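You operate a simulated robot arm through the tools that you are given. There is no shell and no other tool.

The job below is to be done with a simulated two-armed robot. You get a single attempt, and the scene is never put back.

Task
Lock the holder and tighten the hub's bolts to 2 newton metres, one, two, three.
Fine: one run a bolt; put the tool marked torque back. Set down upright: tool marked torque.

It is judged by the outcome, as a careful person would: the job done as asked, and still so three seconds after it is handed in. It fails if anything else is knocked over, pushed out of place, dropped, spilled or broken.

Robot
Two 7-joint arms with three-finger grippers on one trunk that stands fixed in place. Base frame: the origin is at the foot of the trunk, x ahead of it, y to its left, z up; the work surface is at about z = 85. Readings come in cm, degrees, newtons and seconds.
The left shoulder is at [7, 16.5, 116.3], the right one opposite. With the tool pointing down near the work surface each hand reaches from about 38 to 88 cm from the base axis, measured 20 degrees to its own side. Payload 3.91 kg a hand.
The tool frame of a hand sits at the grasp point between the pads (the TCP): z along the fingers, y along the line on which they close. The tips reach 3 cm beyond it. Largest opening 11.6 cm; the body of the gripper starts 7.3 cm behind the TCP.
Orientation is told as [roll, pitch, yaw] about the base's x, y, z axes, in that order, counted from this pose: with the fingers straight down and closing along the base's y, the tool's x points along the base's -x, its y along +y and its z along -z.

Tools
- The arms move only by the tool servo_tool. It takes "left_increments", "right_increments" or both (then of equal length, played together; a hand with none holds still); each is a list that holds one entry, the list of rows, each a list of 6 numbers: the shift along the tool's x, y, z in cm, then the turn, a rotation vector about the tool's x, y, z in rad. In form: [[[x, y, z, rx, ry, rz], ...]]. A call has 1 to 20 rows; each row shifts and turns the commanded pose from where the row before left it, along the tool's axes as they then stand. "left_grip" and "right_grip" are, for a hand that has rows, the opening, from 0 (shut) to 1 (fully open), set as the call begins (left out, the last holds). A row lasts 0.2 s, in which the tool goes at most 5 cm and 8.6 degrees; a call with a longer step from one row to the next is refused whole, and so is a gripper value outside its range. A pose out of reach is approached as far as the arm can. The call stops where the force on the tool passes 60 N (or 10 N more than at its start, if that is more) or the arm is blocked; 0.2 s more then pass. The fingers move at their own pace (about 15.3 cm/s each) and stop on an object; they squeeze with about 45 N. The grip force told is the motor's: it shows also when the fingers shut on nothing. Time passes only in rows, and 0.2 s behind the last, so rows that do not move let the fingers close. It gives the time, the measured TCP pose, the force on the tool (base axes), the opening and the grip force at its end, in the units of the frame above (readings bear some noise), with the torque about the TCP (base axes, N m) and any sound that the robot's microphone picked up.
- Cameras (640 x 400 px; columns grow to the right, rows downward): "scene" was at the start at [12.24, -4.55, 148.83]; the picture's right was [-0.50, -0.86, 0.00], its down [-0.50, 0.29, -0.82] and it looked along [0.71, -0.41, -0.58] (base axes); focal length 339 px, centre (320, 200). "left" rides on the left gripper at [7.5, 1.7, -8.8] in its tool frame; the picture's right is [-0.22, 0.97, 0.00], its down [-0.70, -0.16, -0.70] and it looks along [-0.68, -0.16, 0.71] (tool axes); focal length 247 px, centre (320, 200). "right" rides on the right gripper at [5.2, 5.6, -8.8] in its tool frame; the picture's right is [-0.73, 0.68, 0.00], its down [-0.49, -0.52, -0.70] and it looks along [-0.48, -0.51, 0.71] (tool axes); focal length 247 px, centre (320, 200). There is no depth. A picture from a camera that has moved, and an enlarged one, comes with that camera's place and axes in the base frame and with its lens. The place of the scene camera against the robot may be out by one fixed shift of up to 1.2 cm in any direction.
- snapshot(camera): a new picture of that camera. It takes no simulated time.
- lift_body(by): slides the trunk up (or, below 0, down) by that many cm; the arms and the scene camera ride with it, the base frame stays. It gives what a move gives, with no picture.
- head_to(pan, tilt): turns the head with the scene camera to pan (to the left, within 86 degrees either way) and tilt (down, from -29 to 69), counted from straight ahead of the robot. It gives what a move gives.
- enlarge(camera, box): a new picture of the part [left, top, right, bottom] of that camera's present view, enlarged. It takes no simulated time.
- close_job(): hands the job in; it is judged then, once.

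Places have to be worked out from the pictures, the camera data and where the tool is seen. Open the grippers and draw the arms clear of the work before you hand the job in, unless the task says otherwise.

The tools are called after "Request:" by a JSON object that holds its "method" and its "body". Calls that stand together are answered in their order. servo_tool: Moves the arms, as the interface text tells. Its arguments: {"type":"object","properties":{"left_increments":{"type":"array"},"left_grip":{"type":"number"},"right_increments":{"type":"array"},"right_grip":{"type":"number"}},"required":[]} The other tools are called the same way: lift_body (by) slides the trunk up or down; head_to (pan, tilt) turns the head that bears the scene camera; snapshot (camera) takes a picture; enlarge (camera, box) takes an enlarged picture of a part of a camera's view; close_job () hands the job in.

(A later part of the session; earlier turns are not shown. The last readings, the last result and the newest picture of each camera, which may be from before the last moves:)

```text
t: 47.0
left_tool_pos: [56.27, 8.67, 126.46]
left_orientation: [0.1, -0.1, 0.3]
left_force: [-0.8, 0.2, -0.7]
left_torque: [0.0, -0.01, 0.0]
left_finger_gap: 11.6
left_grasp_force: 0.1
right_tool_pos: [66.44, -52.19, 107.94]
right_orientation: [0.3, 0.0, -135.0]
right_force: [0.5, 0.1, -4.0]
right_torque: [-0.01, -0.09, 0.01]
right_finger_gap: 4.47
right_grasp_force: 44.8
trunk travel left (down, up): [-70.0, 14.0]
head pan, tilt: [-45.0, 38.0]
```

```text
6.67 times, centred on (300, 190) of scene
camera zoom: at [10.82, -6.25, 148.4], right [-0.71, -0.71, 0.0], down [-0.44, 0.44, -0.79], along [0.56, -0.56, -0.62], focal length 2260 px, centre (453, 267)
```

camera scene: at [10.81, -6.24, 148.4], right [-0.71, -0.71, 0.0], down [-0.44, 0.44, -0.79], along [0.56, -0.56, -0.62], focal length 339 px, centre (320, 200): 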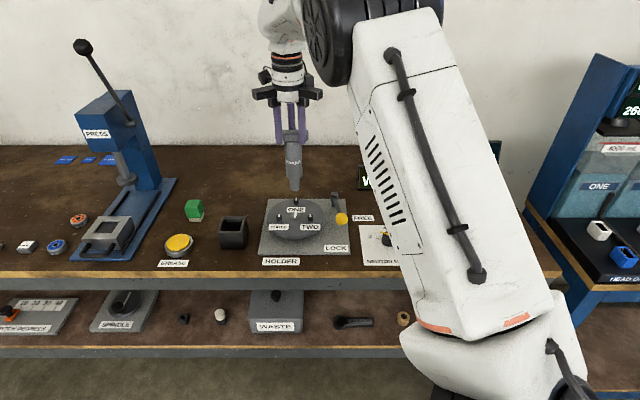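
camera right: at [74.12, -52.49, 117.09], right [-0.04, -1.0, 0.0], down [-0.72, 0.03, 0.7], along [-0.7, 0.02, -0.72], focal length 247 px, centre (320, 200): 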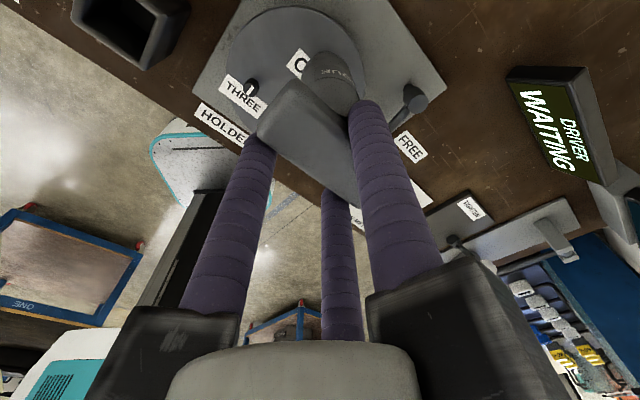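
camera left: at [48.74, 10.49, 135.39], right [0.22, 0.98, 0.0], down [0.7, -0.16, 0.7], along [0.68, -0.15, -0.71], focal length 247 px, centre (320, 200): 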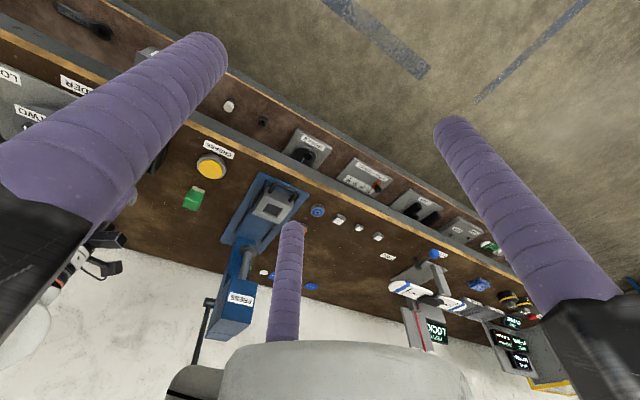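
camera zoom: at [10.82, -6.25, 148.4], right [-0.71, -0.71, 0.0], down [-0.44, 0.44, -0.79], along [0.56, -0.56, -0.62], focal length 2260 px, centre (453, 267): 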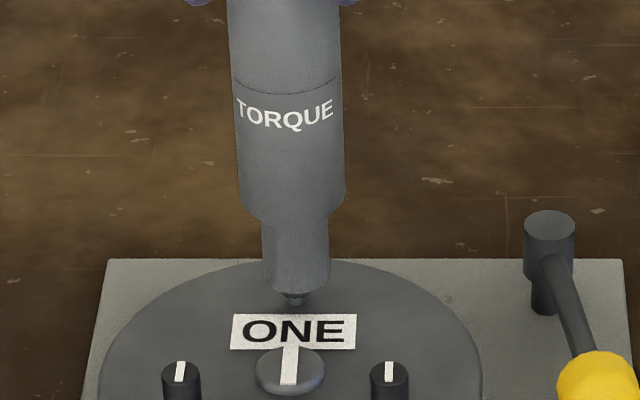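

The socket is enveloping the head with no side load. I'll continue down until it seats.

Request:
{"method": "servo_tool", "body": {"right_increments": [[[0, 0, 0.15, 0, 0, 0], [0, 0, 0.15, 0, 0, 0], [0, 0, 0, 0, 0, 0]]], "right_grip": 0.0}}

Request:
{"method": "enlarge", "body": {"camera": "right", "box": [480, 50, 640, 200]}}

Request:
{"method": "enlarge", "body": {"camera": "scene", "box": [270, 160, 330, 220]}}

```text
t: 47.8
left_tool_pos: [56.25, 8.71, 126.43]
left_orientation: [0.0, 0.1, 0.2]
left_force: [-0.9, -0.3, -0.4]
left_torque: [-0.03, -0.03, -0.01]
left_finger_gap: 11.6
left_grasp_force: 0.0
right_tool_pos: [66.42, -52.08, 107.63]
right_orientation: [0.2, -0.1, -135.0]
right_force: [0.7, -1.7, -4.2]
right_torque: [-0.04, -0.12, 0.0]
right_finger_gap: 4.44
right_grasp_force: 45.3
trunk travel left (down, up): [-70.0, 14.0]
head pan, tilt: [-45.0, 38.0]
```

```text
2.67 times, centred on (560, 125) of right
camera zoom: at [74.08, -52.47, 116.5], right [-0.04, -1.0, 0.0], down [-0.72, 0.03, 0.7], along [-0.7, 0.02, -0.72], focal length 659 px, centre (-320, 400)
```

zoom: 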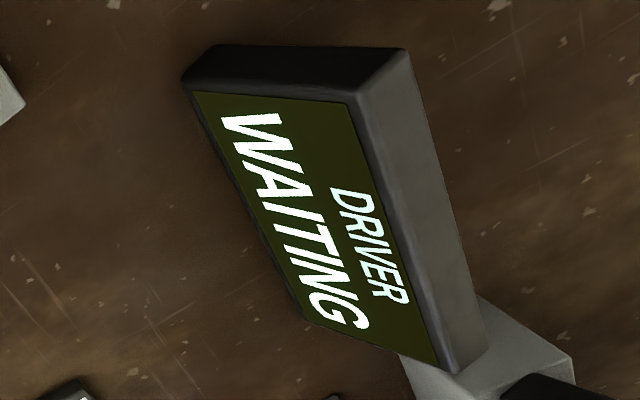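

```text
6.67 times, centred on (300, 190) of scene
camera zoom: at [10.82, -6.25, 148.39], right [-0.71, -0.71, 0.0], down [-0.44, 0.44, -0.79], along [0.56, -0.56, -0.62], focal length 2260 px, centre (453, 267)
```

zoom: 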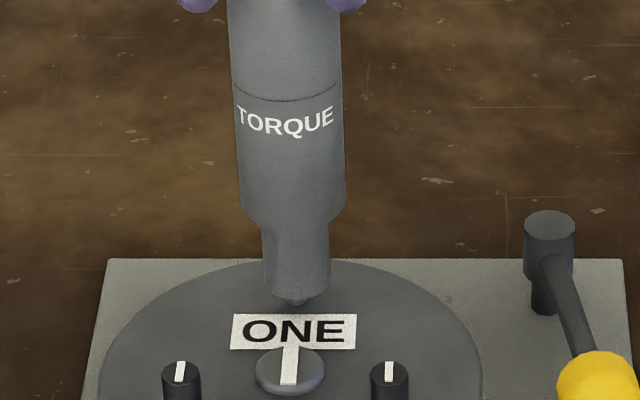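

A tiny side load (~0.7 N) suggests the head is inside the socket. I'll lower a bit further.

Request:
{"method": "servo_tool", "body": {"right_increments": [[[0, 0, 0.15, 0, 0, 0], [0, 0, 0.15, 0, 0, 0], [0, 0, 0, 0, 0, 0]]], "right_grip": 0.0}}

Request:
{"method": "enlarge", "body": {"camera": "right", "box": [480, 50, 640, 200]}}

Request:
{"method": "enlarge", "body": {"camera": "scene", "box": [270, 160, 330, 220]}}

```text
t: 48.6
left_tool_pos: [56.17, 8.76, 126.39]
left_orientation: [-0.1, 0.0, 0.2]
left_force: [-0.1, -0.4, -0.5]
left_torque: [0.05, -0.01, -0.01]
left_finger_gap: 11.6
left_grasp_force: 0.0
right_tool_pos: [66.43, -52.09, 107.24]
right_orientation: [0.1, 0.0, -135.1]
right_force: [-0.4, 0.9, -4.0]
right_torque: [-0.02, 0.01, -0.01]
right_finger_gap: 4.45
right_grasp_force: 45.4
trunk travel left (down, up): [-70.0, 14.0]
head pan, tilt: [-45.0, 38.0]
```

```text
2.67 times, centred on (560, 125) of right
camera zoom: at [74.11, -52.43, 116.22], right [-0.04, -1.0, 0.0], down [-0.72, 0.03, 0.7], along [-0.7, 0.02, -0.72], focal length 659 px, centre (-320, 400)
```

zoom: 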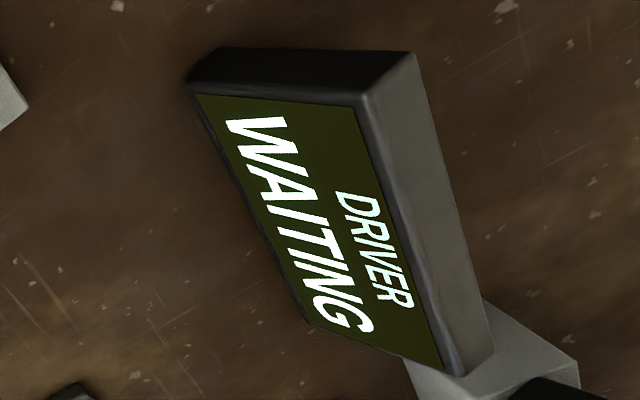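

```text
6.67 times, centred on (300, 190) of scene
camera zoom: at [10.8, -6.25, 148.4], right [-0.71, -0.71, 0.0], down [-0.44, 0.44, -0.79], along [0.56, -0.56, -0.62], focal length 2260 px, centre (453, 267)
```

zoom: 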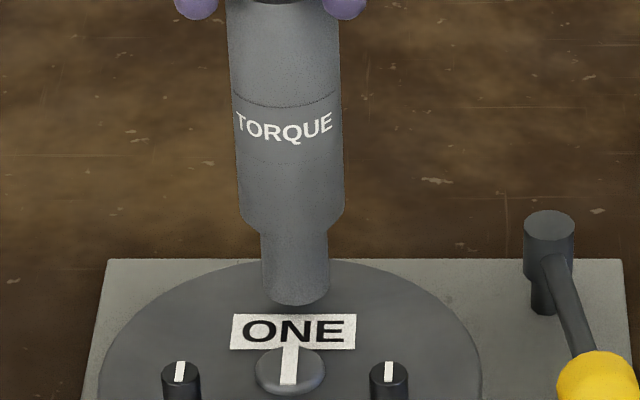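

The head is fully hidden by the socket and there's still no vertical load. I'll continue down in small steps until contact.

Request:
{"method": "servo_tool", "body": {"right_increments": [[[0, 0, 0.1, 0, 0, 0], [0, 0, 0.1, 0, 0, 0], [0, 0, 0.1, 0, 0, 0], [0, 0, 0, 0, 0, 0]]], "right_grip": 0.0}}

Request:
{"method": "enlarge", "body": {"camera": "right", "box": [480, 50, 640, 200]}}

Request:
{"method": "enlarge", "body": {"camera": "scene", "box": [270, 160, 330, 220]}}

```text
t: 49.6
left_tool_pos: [56.17, 8.72, 126.46]
left_orientation: [0.0, 0.0, 0.3]
left_force: [-0.2, 0.8, -0.1]
left_torque: [-0.01, -0.02, 0.0]
left_finger_gap: 11.59
left_grasp_force: 0.1
right_tool_pos: [66.46, -52.14, 107.0]
right_orientation: [0.2, 0.0, -135.0]
right_force: [-0.7, -0.1, -3.5]
right_torque: [0.05, 0.04, -0.03]
right_finger_gap: 4.42
right_grasp_force: 44.8
trunk travel left (down, up): [-70.0, 14.0]
head pan, tilt: [-45.0, 38.0]
```

```text
2.67 times, centred on (560, 125) of right
camera zoom: at [74.08, -52.45, 115.94], right [-0.04, -1.0, 0.0], down [-0.72, 0.03, 0.7], along [-0.7, 0.02, -0.72], focal length 659 px, centre (-320, 400)
```

zoom: 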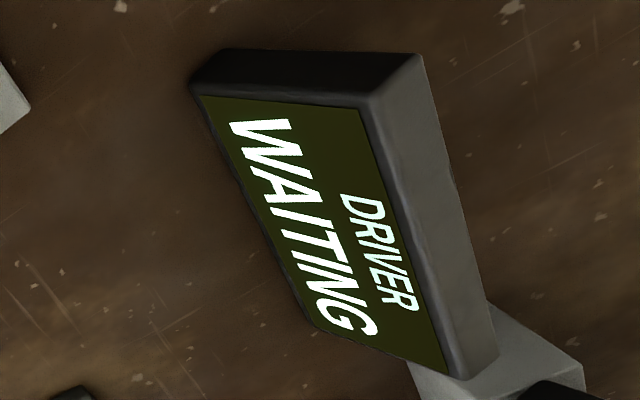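

```text
6.67 times, centred on (300, 190) of scene
camera zoom: at [10.81, -6.25, 148.4], right [-0.71, -0.71, 0.0], down [-0.44, 0.44, -0.79], along [0.56, -0.56, -0.62], focal length 2260 px, centre (453, 267)
```

zoom: 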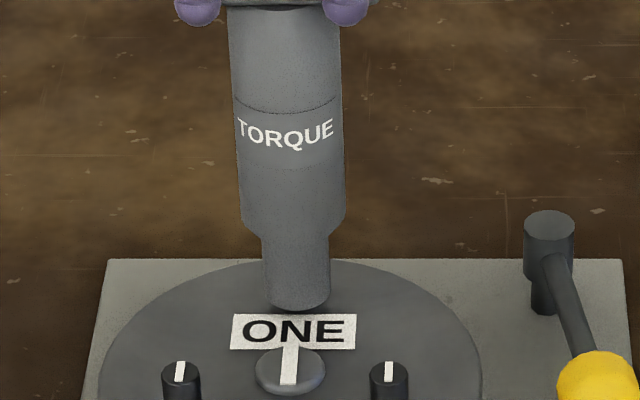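

Still no contact, so I'll keep lowering carefully.

Request:
{"method": "servo_tool", "body": {"right_increments": [[[0, 0, 0.1, 0, 0, 0], [0, 0, 0.1, 0, 0, 0], [0, 0, 0.1, 0, 0, 0], [0, 0, 0, 0, 0, 0]]], "right_grip": 0.0}}

Request:
{"method": "enlarge", "body": {"camera": "right", "box": [480, 50, 640, 200]}}

Request:
{"method": "enlarge", "body": {"camera": "scene", "box": [270, 160, 330, 220]}}

```text
t: 50.6
left_tool_pos: [56.21, 8.61, 126.49]
left_orientation: [0.0, -0.1, 0.4]
left_force: [-0.4, 0.3, -0.2]
left_torque: [0.03, -0.03, 0.02]
left_finger_gap: 11.6
left_grasp_force: 0.0
right_tool_pos: [66.37, -52.06, 106.81]
right_orientation: [0.2, 0.0, -135.1]
right_force: [0.2, -1.2, 0.5]
right_torque: [-0.23, -0.2, 0.0]
right_finger_gap: 4.44
right_grasp_force: 44.9
trunk travel left (down, up): [-70.0, 14.0]
head pan, tilt: [-45.0, 38.0]
```

```text
2.67 times, centred on (560, 125) of right
camera zoom: at [74.04, -52.38, 115.7], right [-0.04, -1.0, 0.0], down [-0.72, 0.03, 0.7], along [-0.7, 0.02, -0.72], focal length 659 px, centre (-320, 400)
```

zoom: 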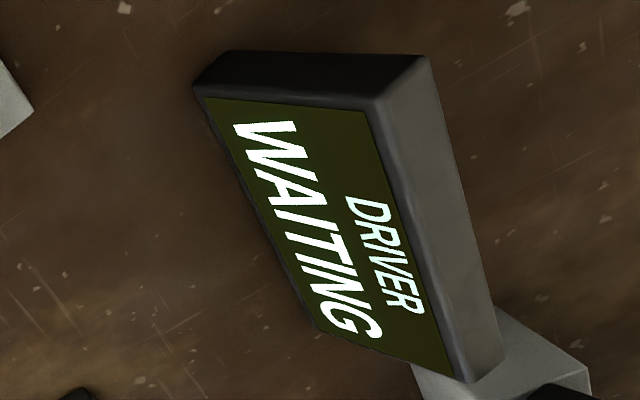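

```text
6.67 times, centred on (300, 190) of scene
camera zoom: at [10.76, -6.23, 148.41], right [-0.71, -0.71, 0.0], down [-0.44, 0.44, -0.79], along [0.56, -0.56, -0.62], focal length 2260 px, centre (453, 267)
```

zoom: 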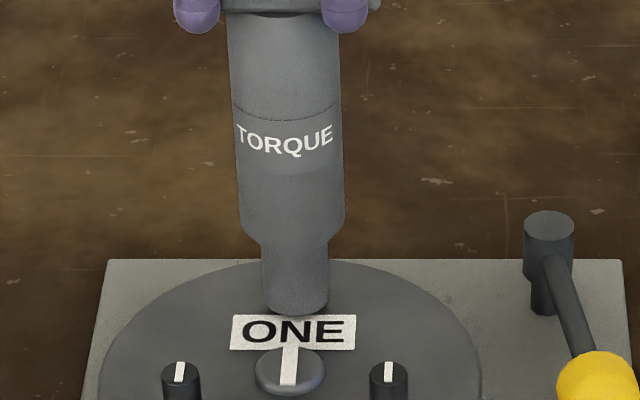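

Contact has started: about 4.5 N vertical, with a small far-side lateral load. I'll ease 1 mm outward to relieve it and press a little more, checking the display.

Request:
{"method": "servo_tool", "body": {"right_increments": [[[0, 0.1, 0.0, 0, 0, 0], [0, 0, 0.1, 0, 0, 0], [0, 0, 0.1, 0, 0, 0], [0, 0, 0, 0, 0, 0]]], "right_grip": 0.0}}

Request:
{"method": "enlarge", "body": {"camera": "right", "box": [480, 50, 640, 200]}}

Request:
{"method": "enlarge", "body": {"camera": "scene", "box": [270, 160, 330, 220]}}

```text
t: 51.6
left_tool_pos: [56.28, 8.8, 126.4]
left_orientation: [-0.1, -0.1, 0.2]
left_force: [-1.0, 0.1, -0.2]
left_torque: [0.0, 0.02, 0.01]
left_finger_gap: 11.59
left_grasp_force: 0.0
right_tool_pos: [66.47, -52.19, 106.53]
right_orientation: [0.2, 0.0, -135.0]
right_force: [1.1, -0.3, -3.2]
right_torque: [0.07, 0.0, 0.01]
right_finger_gap: 4.44
right_grasp_force: 44.7
trunk travel left (down, up): [-70.0, 14.0]
head pan, tilt: [-45.0, 38.0]
```

```text
2.67 times, centred on (560, 125) of right
camera zoom: at [74.12, -52.45, 115.4], right [-0.04, -1.0, 0.0], down [-0.72, 0.03, 0.7], along [-0.7, 0.02, -0.72], focal length 659 px, centre (-320, 400)
```

zoom: 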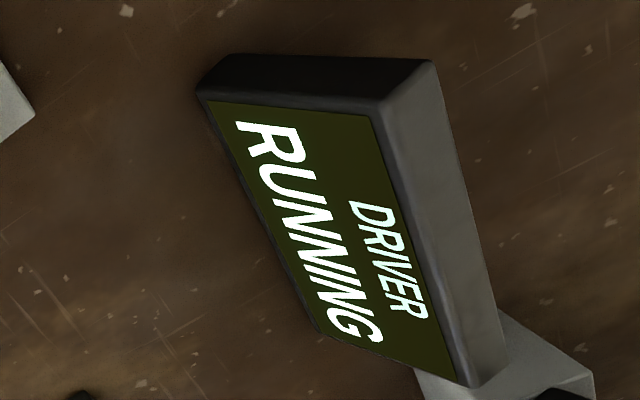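

```text
6.67 times, centred on (300, 190) of scene
camera zoom: at [10.79, -6.23, 148.39], right [-0.71, -0.71, 0.0], down [-0.44, 0.44, -0.79], along [0.56, -0.56, -0.62], focal length 2260 px, centre (453, 267)
```

zoom: 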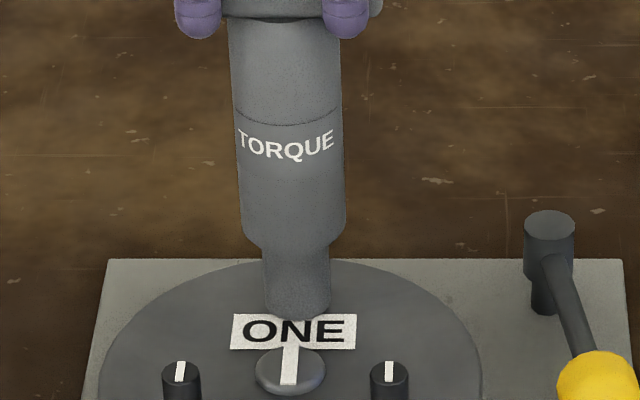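

The display now reads RUNNING. I'll hold perfectly still and wait for the run to finish.

Request:
{"method": "servo_tool", "body": {"right_increments": [[[0, 0, 0, 0, 0, 0], [0, 0, 0, 0, 0, 0], [0, 0, 0, 0, 0, 0], [0, 0, 0, 0, 0, 0], [0, 0, 0, 0, 0, 0]]]}}

Request:
{"method": "enlarge", "body": {"camera": "right", "box": [480, 50, 640, 200]}}

```text
t: 52.8
left_tool_pos: [56.32, 8.76, 126.41]
left_orientation: [-0.1, 0.0, 0.4]
left_force: [-0.3, 0.3, -0.3]
left_torque: [0.0, -0.01, 0.01]
left_finger_gap: 11.62
left_grasp_force: 0.2
right_tool_pos: [66.47, -52.19, 106.57]
right_orientation: [0.2, 0.0, -135.1]
right_force: [-0.2, 0.5, -4.8]
right_torque: [0.03, 0.0, 0.0]
right_finger_gap: 4.45
right_grasp_force: 44.4
trunk travel left (down, up): [-70.0, 14.0]
head pan, tilt: [-45.0, 38.0]
```

```text
2.67 times, centred on (560, 125) of right
camera zoom: at [74.14, -52.48, 115.43], right [-0.04, -1.0, 0.0], down [-0.72, 0.03, 0.7], along [-0.7, 0.02, -0.72], focal length 659 px, centre (-320, 400)
```

zoom: 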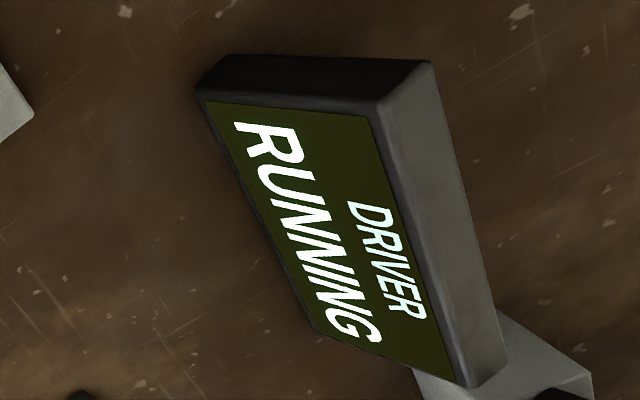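

Still RUNNING and the pose is steady, so I'll keep holding.

Request:
{"method": "servo_tool", "body": {"right_increments": [[[0, 0, 0, 0, 0, 0], [0, 0, 0, 0, 0, 0], [0, 0, 0, 0, 0, 0], [0, 0, 0, 0, 0, 0], [0, 0, 0, 0, 0, 0]]]}}

Request:
{"method": "enlarge", "body": {"camera": "right", "box": [480, 50, 640, 200]}}

Request:
{"method": "enlarge", "body": {"camera": "scene", "box": [270, 160, 330, 220]}}

```text
t: 54.0
left_tool_pos: [56.21, 8.7, 126.39]
left_orientation: [0.0, 0.0, 0.1]
left_force: [-1.1, 0.1, 0.0]
left_torque: [0.0, -0.02, -0.02]
left_finger_gap: 11.59
left_grasp_force: 0.1
right_tool_pos: [66.5, -52.17, 106.5]
right_orientation: [0.2, 0.0, -135.1]
right_force: [-0.3, 0.4, -3.7]
right_torque: [0.01, 0.0, 0.02]
right_finger_gap: 4.45
right_grasp_force: 45.2
trunk travel left (down, up): [-70.0, 14.0]
head pan, tilt: [-45.0, 38.0]
```

```text
2.67 times, centred on (560, 125) of right
camera zoom: at [74.14, -52.47, 115.43], right [-0.04, -1.0, 0.0], down [-0.72, 0.03, 0.7], along [-0.7, 0.02, -0.72], focal length 659 px, centre (-320, 400)
```

zoom: 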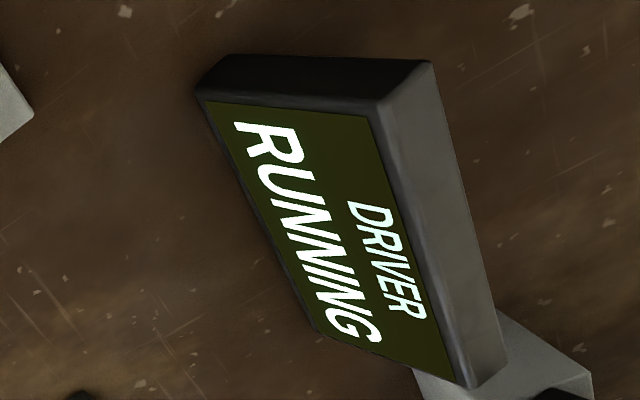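

```text
6.67 times, centred on (300, 190) of scene
camera zoom: at [10.81, -6.25, 148.4], right [-0.71, -0.71, 0.0], down [-0.44, 0.44, -0.79], along [0.56, -0.56, -0.62], focal length 2260 px, centre (453, 267)
```

zoom: 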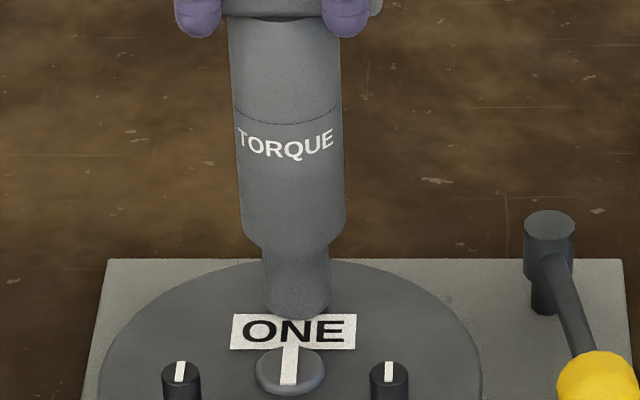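

Still RUNNING, so I'll wait longer without moving.

Request:
{"method": "servo_tool", "body": {"right_increments": [[[0, 0, 0, 0, 0, 0], [0, 0, 0, 0, 0, 0], [0, 0, 0, 0, 0, 0], [0, 0, 0, 0, 0, 0], [0, 0, 0, 0, 0, 0], [0, 0, 0, 0, 0, 0], [0, 0, 0, 0, 0, 0], [0, 0, 0, 0, 0, 0]]]}}

Request:
{"method": "enlarge", "body": {"camera": "right", "box": [480, 50, 640, 200]}}

```text
t: 55.8
left_tool_pos: [56.15, 8.62, 126.61]
left_orientation: [0.1, 0.0, 0.3]
left_force: [0.5, 0.5, 0.6]
left_torque: [0.01, -0.02, -0.03]
left_finger_gap: 11.58
left_grasp_force: 0.1
right_tool_pos: [66.47, -52.31, 106.47]
right_orientation: [0.2, 0.0, -135.0]
right_force: [1.0, -0.4, -3.7]
right_torque: [0.04, 0.04, -0.01]
right_finger_gap: 4.46
right_grasp_force: 45.1
trunk travel left (down, up): [-70.0, 14.0]
head pan, tilt: [-45.0, 38.0]
```

```text
2.67 times, centred on (560, 125) of right
camera zoom: at [74.14, -52.48, 115.43], right [-0.04, -1.0, 0.0], down [-0.72, 0.03, 0.7], along [-0.7, 0.02, -0.72], focal length 659 px, centre (-320, 400)
```

zoom: 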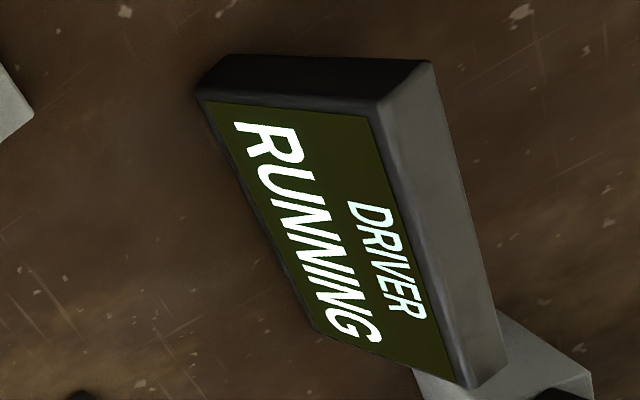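

No change yet. I'll keep holding a bit longer before deciding anything.

Request:
{"method": "servo_tool", "body": {"right_increments": [[[0, 0, 0, 0, 0, 0], [0, 0, 0, 0, 0, 0], [0, 0, 0, 0, 0, 0], [0, 0, 0, 0, 0, 0], [0, 0, 0, 0, 0, 0], [0, 0, 0, 0, 0, 0], [0, 0, 0, 0, 0, 0], [0, 0, 0, 0, 0, 0], [0, 0, 0, 0, 0, 0], [0, 0, 0, 0, 0, 0], [0, 0, 0, 0, 0, 0], [0, 0, 0, 0, 0, 0]]]}}

Request:
{"method": "enlarge", "body": {"camera": "right", "box": [480, 50, 640, 200]}}

Request:
{"method": "enlarge", "body": {"camera": "scene", "box": [270, 160, 330, 220]}}

```text
t: 58.4
left_tool_pos: [56.36, 8.72, 126.49]
left_orientation: [0.1, 0.0, 0.2]
left_force: [0.0, 0.3, -0.4]
left_torque: [0.01, 0.04, 0.0]
left_finger_gap: 11.6
left_grasp_force: 0.0
right_tool_pos: [66.49, -52.17, 106.64]
right_orientation: [0.3, 0.0, -135.0]
right_force: [-1.1, -0.4, -4.7]
right_torque: [0.03, -0.02, -0.01]
right_finger_gap: 4.47
right_grasp_force: 45.1
trunk travel left (down, up): [-70.0, 14.0]
head pan, tilt: [-45.0, 38.0]
```

```text
2.67 times, centred on (560, 125) of right
camera zoom: at [74.14, -52.48, 115.43], right [-0.04, -1.0, 0.0], down [-0.72, 0.03, 0.7], along [-0.7, 0.02, -0.72], focal length 659 px, centre (-320, 400)
```

zoom: 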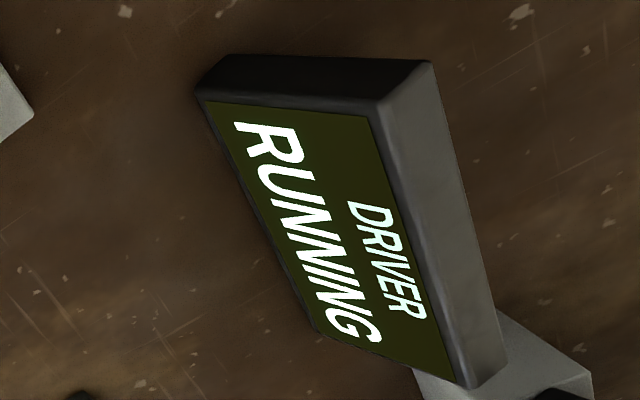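

```text
6.67 times, centred on (300, 190) of scene
camera zoom: at [10.81, -6.25, 148.4], right [-0.71, -0.71, 0.0], down [-0.44, 0.44, -0.79], along [0.56, -0.56, -0.62], focal length 2260 px, centre (453, 267)
```

zoom: 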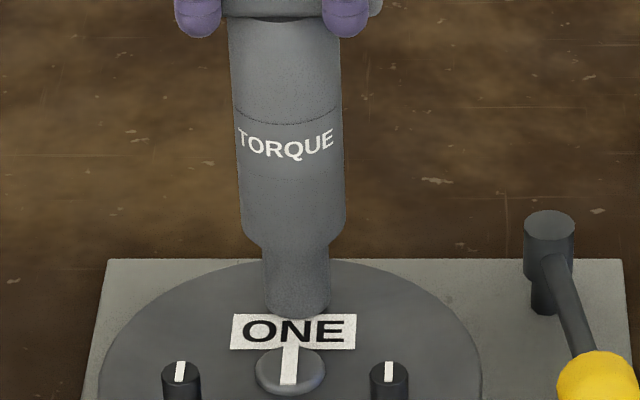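

Seven seconds of RUNNING so far, with no force change. Holding still is the safest option, so I'll wait another few seconds.

Request:
{"method": "servo_tool", "body": {"right_increments": [[[0, 0, 0, 0, 0, 0], [0, 0, 0, 0, 0, 0], [0, 0, 0, 0, 0, 0], [0, 0, 0, 0, 0, 0], [0, 0, 0, 0, 0, 0], [0, 0, 0, 0, 0, 0], [0, 0, 0, 0, 0, 0], [0, 0, 0, 0, 0, 0], [0, 0, 0, 0, 0, 0], [0, 0, 0, 0, 0, 0], [0, 0, 0, 0, 0, 0], [0, 0, 0, 0, 0, 0], [0, 0, 0, 0, 0, 0], [0, 0, 0, 0, 0, 0], [0, 0, 0, 0, 0, 0]]]}}

Request:
{"method": "enlarge", "body": {"camera": "right", "box": [480, 50, 640, 200]}}

Request:
{"method": "snapshot", "body": {"camera": "right"}}

```text
t: 61.6
left_tool_pos: [56.29, 8.76, 126.49]
left_orientation: [-0.1, 0.0, 0.3]
left_force: [0.0, 0.0, 0.5]
left_torque: [-0.02, -0.03, -0.02]
left_finger_gap: 11.6
left_grasp_force: 0.0
right_tool_pos: [66.46, -52.11, 106.52]
right_orientation: [0.2, 0.0, -135.0]
right_force: [-0.8, 0.1, -4.3]
right_torque: [0.03, 0.0, -0.02]
right_finger_gap: 4.46
right_grasp_force: 45.0
trunk travel left (down, up): [-70.0, 14.0]
head pan, tilt: [-45.0, 38.0]
```

```text
2.67 times, centred on (560, 125) of right
camera zoom: at [74.14, -52.48, 115.43], right [-0.04, -1.0, 0.0], down [-0.72, 0.03, 0.7], along [-0.7, 0.02, -0.72], focal length 659 px, centre (-320, 400)
```

zoom: 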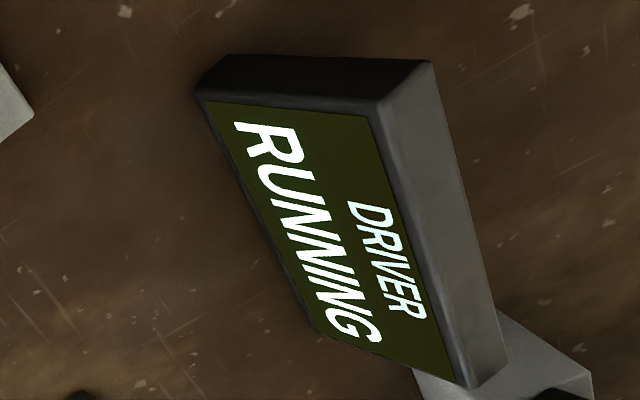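

```text
taken
camera right: at [74.14, -52.48, 115.43], right [-0.04, -1.0, 0.0], down [-0.72, 0.03, 0.7], along [-0.7, 0.02, -0.72], focal length 247 px, centre (320, 200)
```

right: 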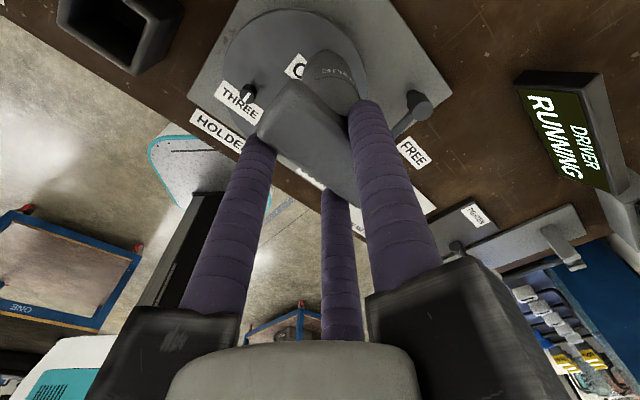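

No press force remains on the bolt, so the run is probably stalled because the head screwed down away from the socket. I'll follow it down gently in 1 mm steps.

Request:
{"method": "servo_tool", "body": {"right_increments": [[[0, 0, 0.1, 0, 0, 0], [0, 0, 0.1, 0, 0, 0], [0, 0, 0, 0, 0, 0], [0, 0, 0, 0, 0, 0]]]}}

Request:
{"method": "enlarge", "body": {"camera": "right", "box": [480, 50, 640, 200]}}

Request:
{"method": "enlarge", "body": {"camera": "scene", "box": [270, 160, 330, 220]}}

```text
t: 62.6
left_tool_pos: [56.1, 8.7, 126.49]
left_orientation: [0.1, 0.0, 0.3]
left_force: [-1.1, 0.2, 0.8]
left_torque: [0.0, 0.0, 0.03]
left_finger_gap: 11.6
left_grasp_force: 0.0
right_tool_pos: [66.61, -52.13, 106.51]
right_orientation: [0.4, 0.0, -135.1]
right_force: [0.3, 0.1, 1.2]
right_torque: [-0.02, -0.02, 0.01]
right_finger_gap: 4.47
right_grasp_force: 44.9
trunk travel left (down, up): [-70.0, 14.0]
head pan, tilt: [-45.0, 38.0]
```

```text
2.67 times, centred on (560, 125) of right
camera zoom: at [74.12, -52.46, 115.33], right [-0.04, -1.0, 0.0], down [-0.72, 0.03, 0.7], along [-0.7, 0.02, -0.72], focal length 659 px, centre (-320, 400)
```

zoom: 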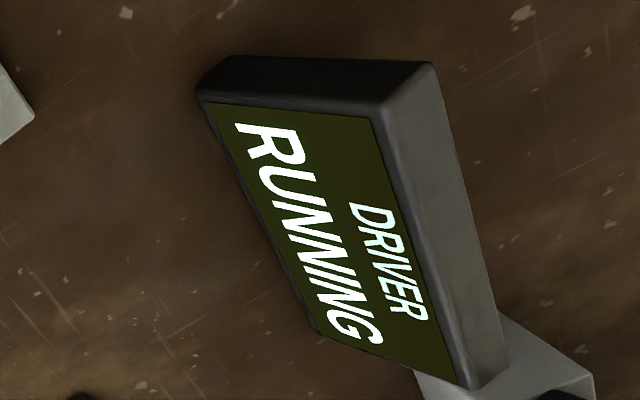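

```text
6.67 times, centred on (300, 190) of scene
camera zoom: at [10.73, -6.19, 148.41], right [-0.71, -0.71, 0.0], down [-0.44, 0.44, -0.79], along [0.56, -0.56, -0.62], focal length 2260 px, centre (453, 267)
```

zoom: 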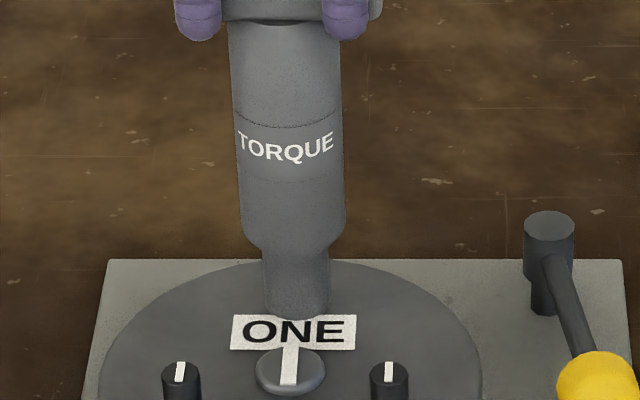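

Contact again at about 5.5 N of press. I'll hold briefly, then add a touch more pressure.

Request:
{"method": "servo_tool", "body": {"right_increments": [[[0, 0, 0, 0, 0, 0], [0, 0, 0, 0, 0, 0], [0, 0, 0, 0, 0, 0], [0, 0, 0, 0, 0, 0], [0, 0, 0, 0, 0, 0]]]}}

Request:
{"method": "enlarge", "body": {"camera": "right", "box": [480, 50, 640, 200]}}

```text
t: 63.8
left_tool_pos: [56.19, 8.72, 126.6]
left_orientation: [0.0, 0.0, 0.4]
left_force: [-0.7, -0.1, 0.5]
left_torque: [-0.03, -0.03, 0.01]
left_finger_gap: 11.62
left_grasp_force: 0.1
right_tool_pos: [66.49, -52.22, 106.46]
right_orientation: [0.2, 0.0, -135.1]
right_force: [0.3, -0.3, 2.2]
right_torque: [-0.09, -0.15, -0.01]
right_finger_gap: 4.44
right_grasp_force: 45.3
trunk travel left (down, up): [-70.0, 14.0]
head pan, tilt: [-45.0, 38.0]
```

```text
2.67 times, centred on (560, 125) of right
camera zoom: at [74.11, -52.45, 115.32], right [-0.04, -1.0, 0.0], down [-0.72, 0.03, 0.7], along [-0.7, 0.02, -0.72], focal length 659 px, centre (-320, 400)
```

zoom: 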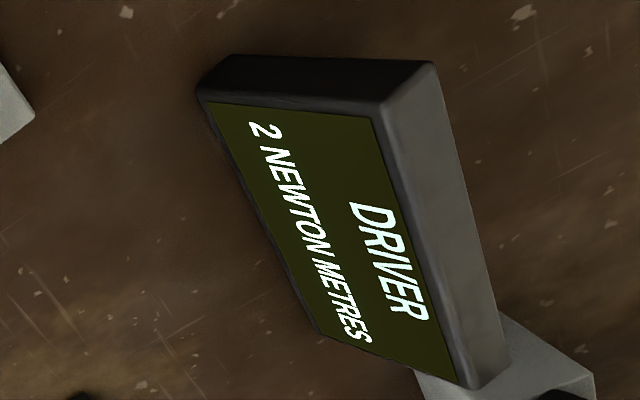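

The display reads "2 NEWTON METRES", so bolt ONE is done in one run. I'll lift straight off and then move over bolt TWO.

Request:
{"method": "servo_tool", "body": {"right_increments": [[[0, 0, -0.4, 0, 0, 0], [0, 0, -0.8, 0, 0, 0], [0, 0, -1.2, 0, 0, 0], [0, 0, -1.4, 0, 0, 0], [0, 0, -1.2, 0, 0, 0], [0, 0, 0, 0, 0, 0]]]}}

Request:
{"method": "enlarge", "body": {"camera": "right", "box": [480, 50, 640, 200]}}

Request:
{"method": "enlarge", "body": {"camera": "scene", "box": [265, 160, 345, 240]}}

```text
t: 65.2
left_tool_pos: [56.29, 8.71, 126.45]
left_orientation: [0.1, 0.0, 0.2]
left_force: [0.5, -0.8, 0.3]
left_torque: [0.01, 0.05, 0.01]
left_finger_gap: 11.57
left_grasp_force: 0.1
right_tool_pos: [66.59, -52.04, 111.18]
right_orientation: [0.2, 0.0, -135.0]
right_force: [0.5, 0.0, -4.4]
right_torque: [0.03, 0.02, 0.01]
right_finger_gap: 4.47
right_grasp_force: 45.1
trunk travel left (down, up): [-70.0, 14.0]
head pan, tilt: [-45.0, 38.0]
```

```text
2.67 times, centred on (560, 125) of right
camera zoom: at [74.17, -52.36, 120.11], right [-0.04, -1.0, 0.0], down [-0.72, 0.03, 0.7], along [-0.7, 0.02, -0.72], focal length 659 px, centre (-320, 400)
```

zoom: 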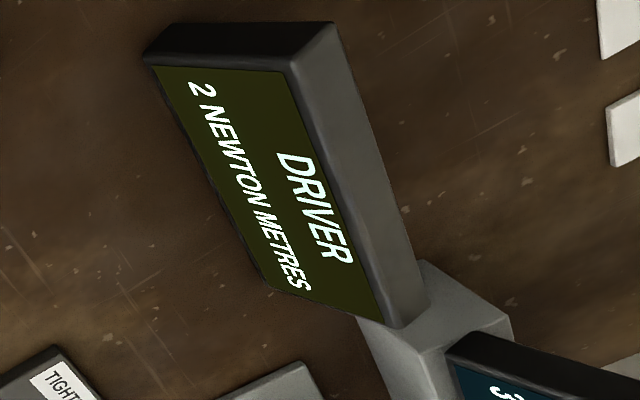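

```text
5.00 times, centred on (305, 200) of scene
camera zoom: at [10.84, -6.28, 148.39], right [-0.71, -0.71, 0.0], down [-0.44, 0.44, -0.79], along [0.56, -0.56, -0.62], focal length 1695 px, centre (395, 200)
```

zoom: 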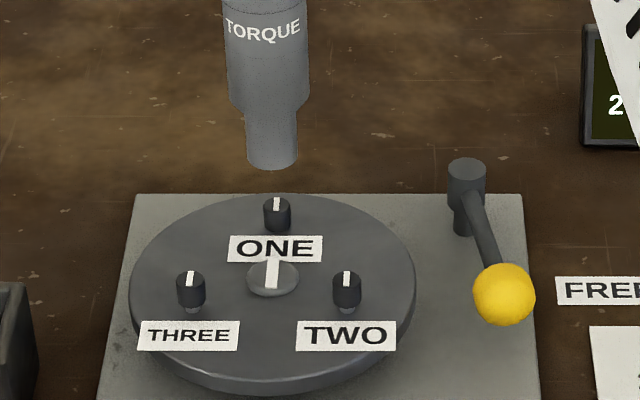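

Bolt ONE's head is clearly screwed down. I'll move by (-3.9, -6.75) in table axes to sit above bolt TWO.

Request:
{"method": "servo_tool", "body": {"right_increments": [[[-0.6, -1.05, 0, 0, 0, 0], [-1.0, -1.7, 0, 0, 0, 0], [-1.1, -1.9, 0, 0, 0, 0], [-0.8, -1.4, 0, 0, 0, 0], [-0.4, -0.7, 0, 0, 0, 0], [0, 0, 0, 0, 0, 0]]]}}

Request:
{"method": "enlarge", "body": {"camera": "scene", "box": [280, 165, 340, 225]}}

Request:
{"method": "snapshot", "body": {"camera": "right"}}

```text
t: 66.6
left_tool_pos: [56.33, 8.81, 126.46]
left_orientation: [-0.1, -0.1, 0.3]
left_force: [0.3, -0.1, -0.2]
left_torque: [0.01, -0.04, -0.02]
left_finger_gap: 11.59
left_grasp_force: 0.1
right_tool_pos: [59.03, -50.14, 111.39]
right_orientation: [0.2, -0.1, -135.0]
right_force: [-0.1, -0.3, -3.7]
right_torque: [0.0, 0.01, -0.02]
right_finger_gap: 4.49
right_grasp_force: 45.6
trunk travel left (down, up): [-70.0, 14.0]
head pan, tilt: [-45.0, 38.0]
```

```text
6.67 times, centred on (310, 195) of scene
camera zoom: at [10.82, -6.26, 148.39], right [-0.71, -0.71, 0.0], down [-0.44, 0.44, -0.79], along [0.56, -0.56, -0.62], focal length 2260 px, centre (387, 233)
```

zoom: 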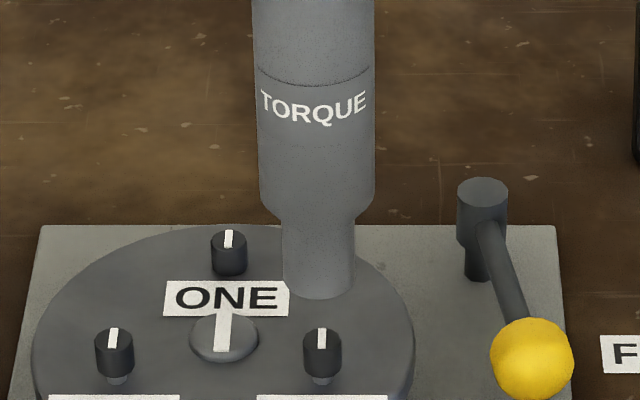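

```text
taken
camera right: at [66.66, -50.47, 120.24], right [-0.04, -1.0, 0.0], down [-0.72, 0.03, 0.7], along [-0.7, 0.02, -0.72], focal length 247 px, centre (320, 200)
```

right: 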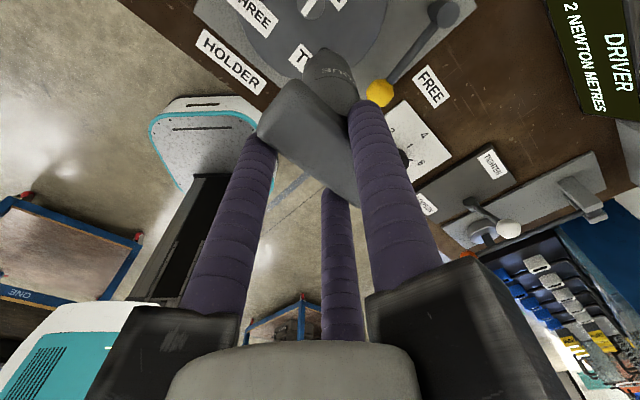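

Sideways alignment over TWO is within 1 mm. The image suggests the tool may be 1–3 mm too far out, so I'll correct by 1.5 mm, lower until the head just enters, and check.

Request:
{"method": "servo_tool", "body": {"right_increments": [[[0, -0.15, 0, 0, 0, 0], [0, 0, 0.7, 0, 0, 0], [0, 0, 0.7, 0, 0, 0], [0, 0, 0.5, 0, 0, 0], [0, 0, 0.3, 0, 0, 0], [0, 0, 0, 0, 0, 0]]]}}

Request:
{"method": "enlarge", "body": {"camera": "scene", "box": [280, 165, 340, 225]}}

```text
t: 68.0
left_tool_pos: [56.15, 8.63, 126.51]
left_orientation: [0.0, 0.0, 0.4]
left_force: [0.1, 0.0, 0.0]
left_torque: [-0.01, 0.01, -0.01]
left_finger_gap: 11.58
left_grasp_force: 0.1
right_tool_pos: [58.74, -49.98, 109.15]
right_orientation: [0.1, 0.0, -135.1]
right_force: [0.3, 0.0, -4.6]
right_torque: [0.02, 0.03, -0.02]
right_finger_gap: 4.47
right_grasp_force: 44.8
trunk travel left (down, up): [-70.0, 14.0]
head pan, tilt: [-45.0, 38.0]
```

```text
6.67 times, centred on (310, 195) of scene
camera zoom: at [10.79, -6.25, 148.4], right [-0.71, -0.71, 0.0], down [-0.44, 0.44, -0.79], along [0.56, -0.56, -0.62], focal length 2260 px, centre (387, 233)
```

zoom: 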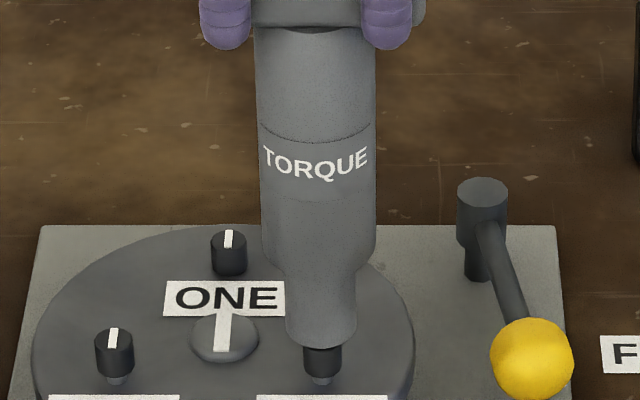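

Comparing with the approach on ONE, I need about +1.5 mm outward. I'll apply that and continue down in small steps.

Request:
{"method": "servo_tool", "body": {"right_increments": [[[0, 0.15, 0, 0, 0, 0], [0, 0, 0.2, 0, 0, 0], [0, 0, 0.2, 0, 0, 0], [0, 0, 0.2, 0, 0, 0], [0, 0, 0.2, 0, 0, 0], [0, 0, 0.2, 0, 0, 0], [0, 0, 0, 0, 0, 0]]]}}

Request:
{"method": "enlarge", "body": {"camera": "scene", "box": [280, 165, 340, 225]}}

```text
t: 69.6
left_tool_pos: [56.24, 8.79, 126.42]
left_orientation: [0.0, 0.1, 0.2]
left_force: [0.0, -0.2, -0.1]
left_torque: [-0.01, 0.02, 0.01]
left_finger_gap: 11.61
left_grasp_force: 0.0
right_tool_pos: [59.02, -50.1, 108.08]
right_orientation: [0.2, 0.0, -135.1]
right_force: [-0.9, -0.6, -4.4]
right_torque: [0.04, 0.03, 0.01]
right_finger_gap: 4.46
right_grasp_force: 45.2
trunk travel left (down, up): [-70.0, 14.0]
head pan, tilt: [-45.0, 38.0]
```

```text
6.67 times, centred on (310, 195) of scene
camera zoom: at [10.8, -6.25, 148.4], right [-0.71, -0.71, 0.0], down [-0.44, 0.44, -0.79], along [0.56, -0.56, -0.62], focal length 2260 px, centre (387, 233)
```

zoom: 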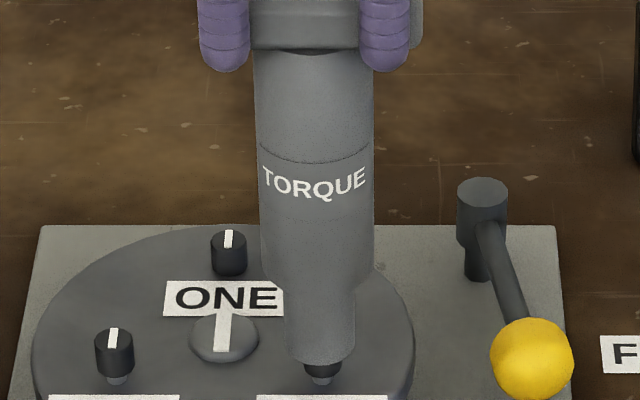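

The head is entering with no contact load. I'll make a 1 mm sideways trim and keep going down.

Request:
{"method": "servo_tool", "body": {"right_increments": [[[-0.08, 0, 0, 0, 0, 0], [0, 0, 0.15, 0, 0, 0], [0, 0, 0.15, 0, 0, 0], [0, 0, 0.15, 0, 0, 0], [0, 0, 0.15, 0, 0, 0], [0, 0, 0.15, 0, 0, 0], [0, 0, 0.15, 0, 0, 0], [0, 0, 0, 0, 0, 0]]]}}

Request:
{"method": "enlarge", "body": {"camera": "scene", "box": [280, 165, 340, 225]}}

Request:
{"method": "snapshot", "body": {"camera": "right"}}

```text
t: 71.4
left_tool_pos: [56.2, 8.73, 126.51]
left_orientation: [0.0, 0.0, 0.3]
left_force: [1.0, 1.7, 0.2]
left_torque: [0.0, -0.02, -0.01]
left_finger_gap: 11.6
left_grasp_force: 0.0
right_tool_pos: [58.77, -50.03, 107.21]
right_orientation: [0.2, -0.1, -135.1]
right_force: [0.4, 0.2, -4.3]
right_torque: [0.02, 0.0, 0.02]
right_finger_gap: 4.45
right_grasp_force: 45.4
trunk travel left (down, up): [-70.0, 14.0]
head pan, tilt: [-45.0, 38.0]
```

```text
6.67 times, centred on (310, 195) of scene
camera zoom: at [10.8, -6.25, 148.4], right [-0.71, -0.71, 0.0], down [-0.44, 0.44, -0.79], along [0.56, -0.56, -0.62], focal length 2260 px, centre (387, 233)
```

zoom: 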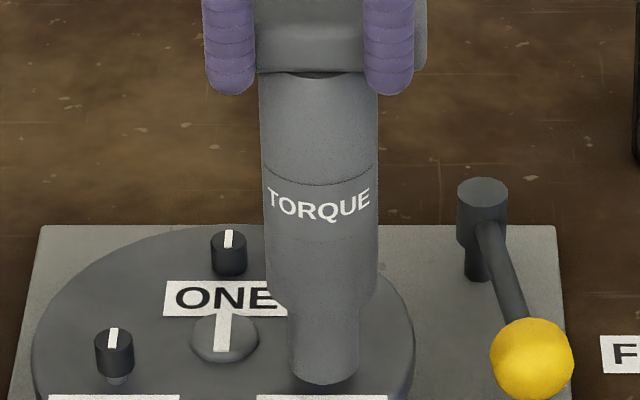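

```text
taken
camera right: at [66.53, -50.5, 116.1], right [-0.04, -1.0, 0.0], down [-0.72, 0.03, 0.7], along [-0.7, 0.02, -0.72], focal length 247 px, centre (320, 200)
```

right: 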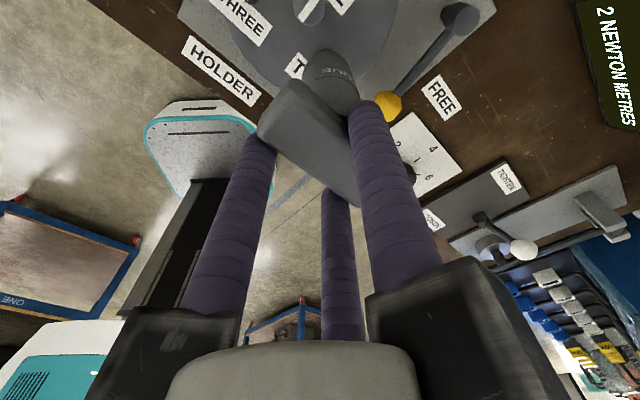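

I'll trim back slightly and lower further; the display remains visible at the edge of the wrist view.

Request:
{"method": "servo_tool", "body": {"right_increments": [[[0.05, 0, 0.1, 0, 0, 0], [0, 0, 0.1, 0, 0, 0], [0, 0, 0.1, 0, 0, 0], [0, 0, 0, 0, 0, 0]]]}}

Request:
{"method": "enlarge", "body": {"camera": "right", "box": [480, 0, 640, 150]}}

Request:
{"method": "enlarge", "body": {"camera": "scene", "box": [280, 165, 340, 225]}}

```text
t: 72.4
left_tool_pos: [56.2, 8.81, 126.39]
left_orientation: [0.0, 0.0, 0.3]
left_force: [0.9, 0.1, 0.4]
left_torque: [-0.02, -0.01, 0.05]
left_finger_gap: 11.6
left_grasp_force: 0.1
right_tool_pos: [58.98, -50.14, 106.88]
right_orientation: [0.3, -0.1, -135.0]
right_force: [0.6, 0.4, -3.7]
right_torque: [0.01, 0.02, 0.0]
right_finger_gap: 4.46
right_grasp_force: 44.8
trunk travel left (down, up): [-70.0, 14.0]
head pan, tilt: [-45.0, 38.0]
```

```text
2.67 times, centred on (560, 75) of right
camera zoom: at [66.66, -50.47, 115.77], right [-0.04, -1.0, 0.0], down [-0.72, 0.03, 0.7], along [-0.7, 0.02, -0.72], focal length 659 px, centre (-320, 533)
```

zoom: 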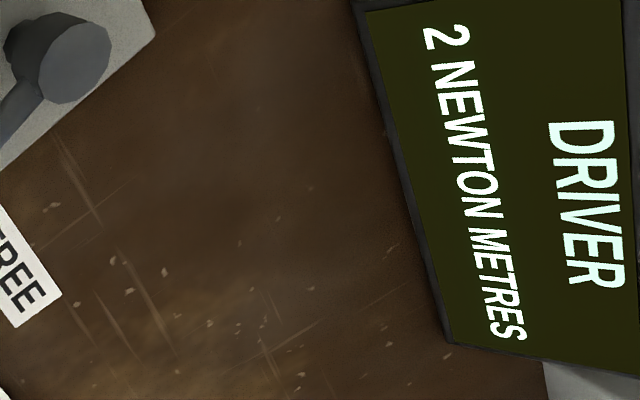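

```text
6.67 times, centred on (310, 195) of scene
camera zoom: at [10.8, -6.25, 148.4], right [-0.71, -0.71, 0.0], down [-0.44, 0.44, -0.79], along [0.56, -0.56, -0.62], focal length 2260 px, centre (387, 233)
```

zoom: 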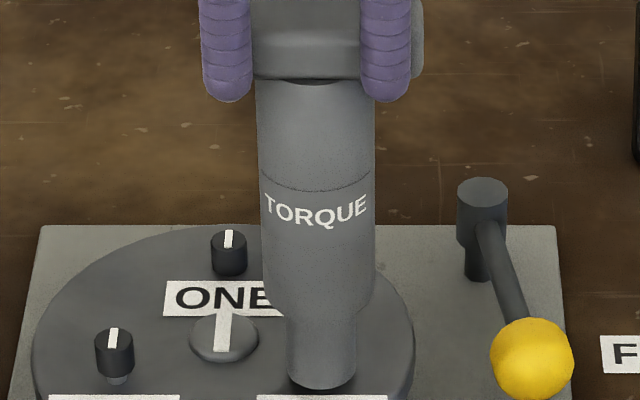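

Still free. Two more 1 mm steps.

Request:
{"method": "servo_tool", "body": {"right_increments": [[[0, 0, 0.1, 0, 0, 0], [0, 0, 0.1, 0, 0, 0], [0, 0, 0, 0, 0, 0]]]}}

Request:
{"method": "enlarge", "body": {"camera": "right", "box": [480, 0, 640, 150]}}

```text
t: 73.2
left_tool_pos: [56.21, 8.83, 126.52]
left_orientation: [0.1, 0.0, 0.4]
left_force: [-0.2, -0.1, -0.1]
left_torque: [-0.02, 0.01, 0.01]
left_finger_gap: 11.59
left_grasp_force: 0.1
right_tool_pos: [59.01, -50.1, 106.68]
right_orientation: [0.1, 0.1, -135.0]
right_force: [0.6, 0.5, -2.5]
right_torque: [-0.03, -0.12, -0.02]
right_finger_gap: 4.45
right_grasp_force: 44.8
trunk travel left (down, up): [-70.0, 14.0]
head pan, tilt: [-45.0, 38.0]
```

```text
2.67 times, centred on (560, 75) of right
camera zoom: at [66.62, -50.45, 115.57], right [-0.04, -1.0, 0.0], down [-0.72, 0.03, 0.7], along [-0.7, 0.02, -0.72], focal length 659 px, centre (-320, 533)
```

zoom: 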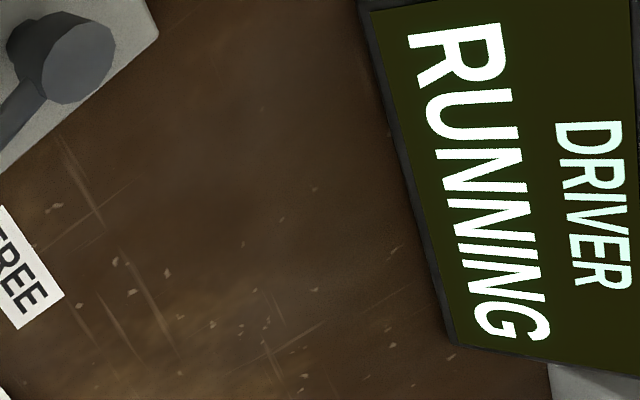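

RUNNING on bolt TWO. I'll follow the head down with gentle 1 mm steps and short holds.

Request:
{"method": "servo_tool", "body": {"right_increments": [[[0, 0, 0.05, 0, 0, 0], [0, 0, 0.05, 0, 0, 0], [0, 0, 0, 0, 0, 0], [0, 0, 0, 0, 0, 0]]]}}

Request:
{"method": "enlarge", "body": {"camera": "right", "box": [480, 0, 640, 150]}}

```text
t: 74.2
left_tool_pos: [56.11, 8.77, 126.5]
left_orientation: [0.1, 0.0, 0.3]
left_force: [0.2, 0.4, 0.5]
left_torque: [0.02, 0.0, 0.0]
left_finger_gap: 11.59
left_grasp_force: 0.1
right_tool_pos: [58.83, -50.28, 106.69]
right_orientation: [0.2, -0.1, -135.0]
right_force: [0.5, 0.3, -3.2]
right_torque: [0.08, -0.02, -0.01]
right_finger_gap: 4.46
right_grasp_force: 44.8
trunk travel left (down, up): [-70.0, 14.0]
head pan, tilt: [-45.0, 38.0]
```

```text
2.67 times, centred on (560, 75) of right
camera zoom: at [66.59, -50.49, 115.52], right [-0.04, -1.0, 0.0], down [-0.72, 0.03, 0.7], along [-0.7, 0.02, -0.72], focal length 659 px, centre (-320, 533)
```

zoom: 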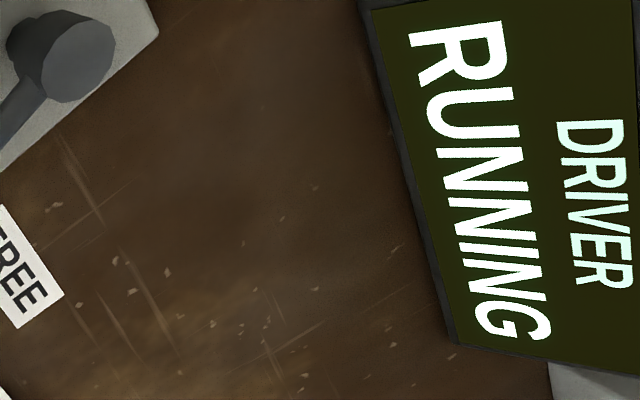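

It's still running, with little press. I'll follow another 1 mm.

Request:
{"method": "servo_tool", "body": {"right_increments": [[[0, 0, 0.05, 0, 0, 0], [0, 0, 0.05, 0, 0, 0], [0, 0, 0, 0, 0, 0], [0, 0, 0, 0, 0, 0], [0, 0, 0, 0, 0, 0]]]}}

Request:
{"method": "enlarge", "body": {"camera": "right", "box": [480, 0, 640, 150]}}

```text
t: 75.4
left_tool_pos: [56.27, 8.7, 126.42]
left_orientation: [0.0, 0.0, 0.3]
left_force: [0.1, -0.5, 0.3]
left_torque: [0.01, 0.02, -0.03]
left_finger_gap: 11.61
left_grasp_force: 0.0
right_tool_pos: [58.91, -50.1, 106.42]
right_orientation: [0.2, 0.0, -135.0]
right_force: [-0.7, 0.8, -2.9]
right_torque: [0.03, 0.02, -0.03]
right_finger_gap: 4.43
right_grasp_force: 45.5
trunk travel left (down, up): [-70.0, 14.0]
head pan, tilt: [-45.0, 38.0]
```

```text
2.67 times, centred on (560, 75) of right
camera zoom: at [66.56, -50.49, 115.37], right [-0.04, -1.0, 0.0], down [-0.72, 0.03, 0.7], along [-0.7, 0.02, -0.72], focal length 659 px, centre (-320, 533)
```

zoom: 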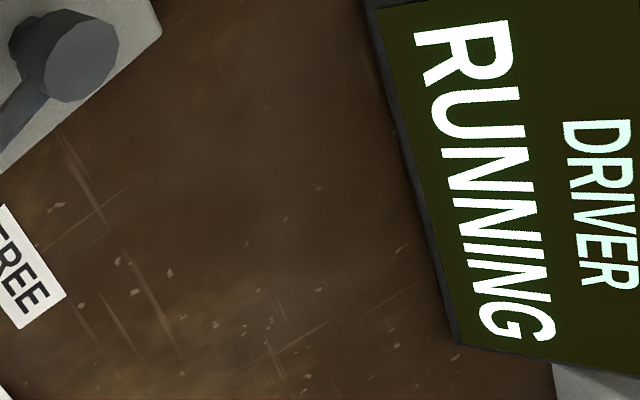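

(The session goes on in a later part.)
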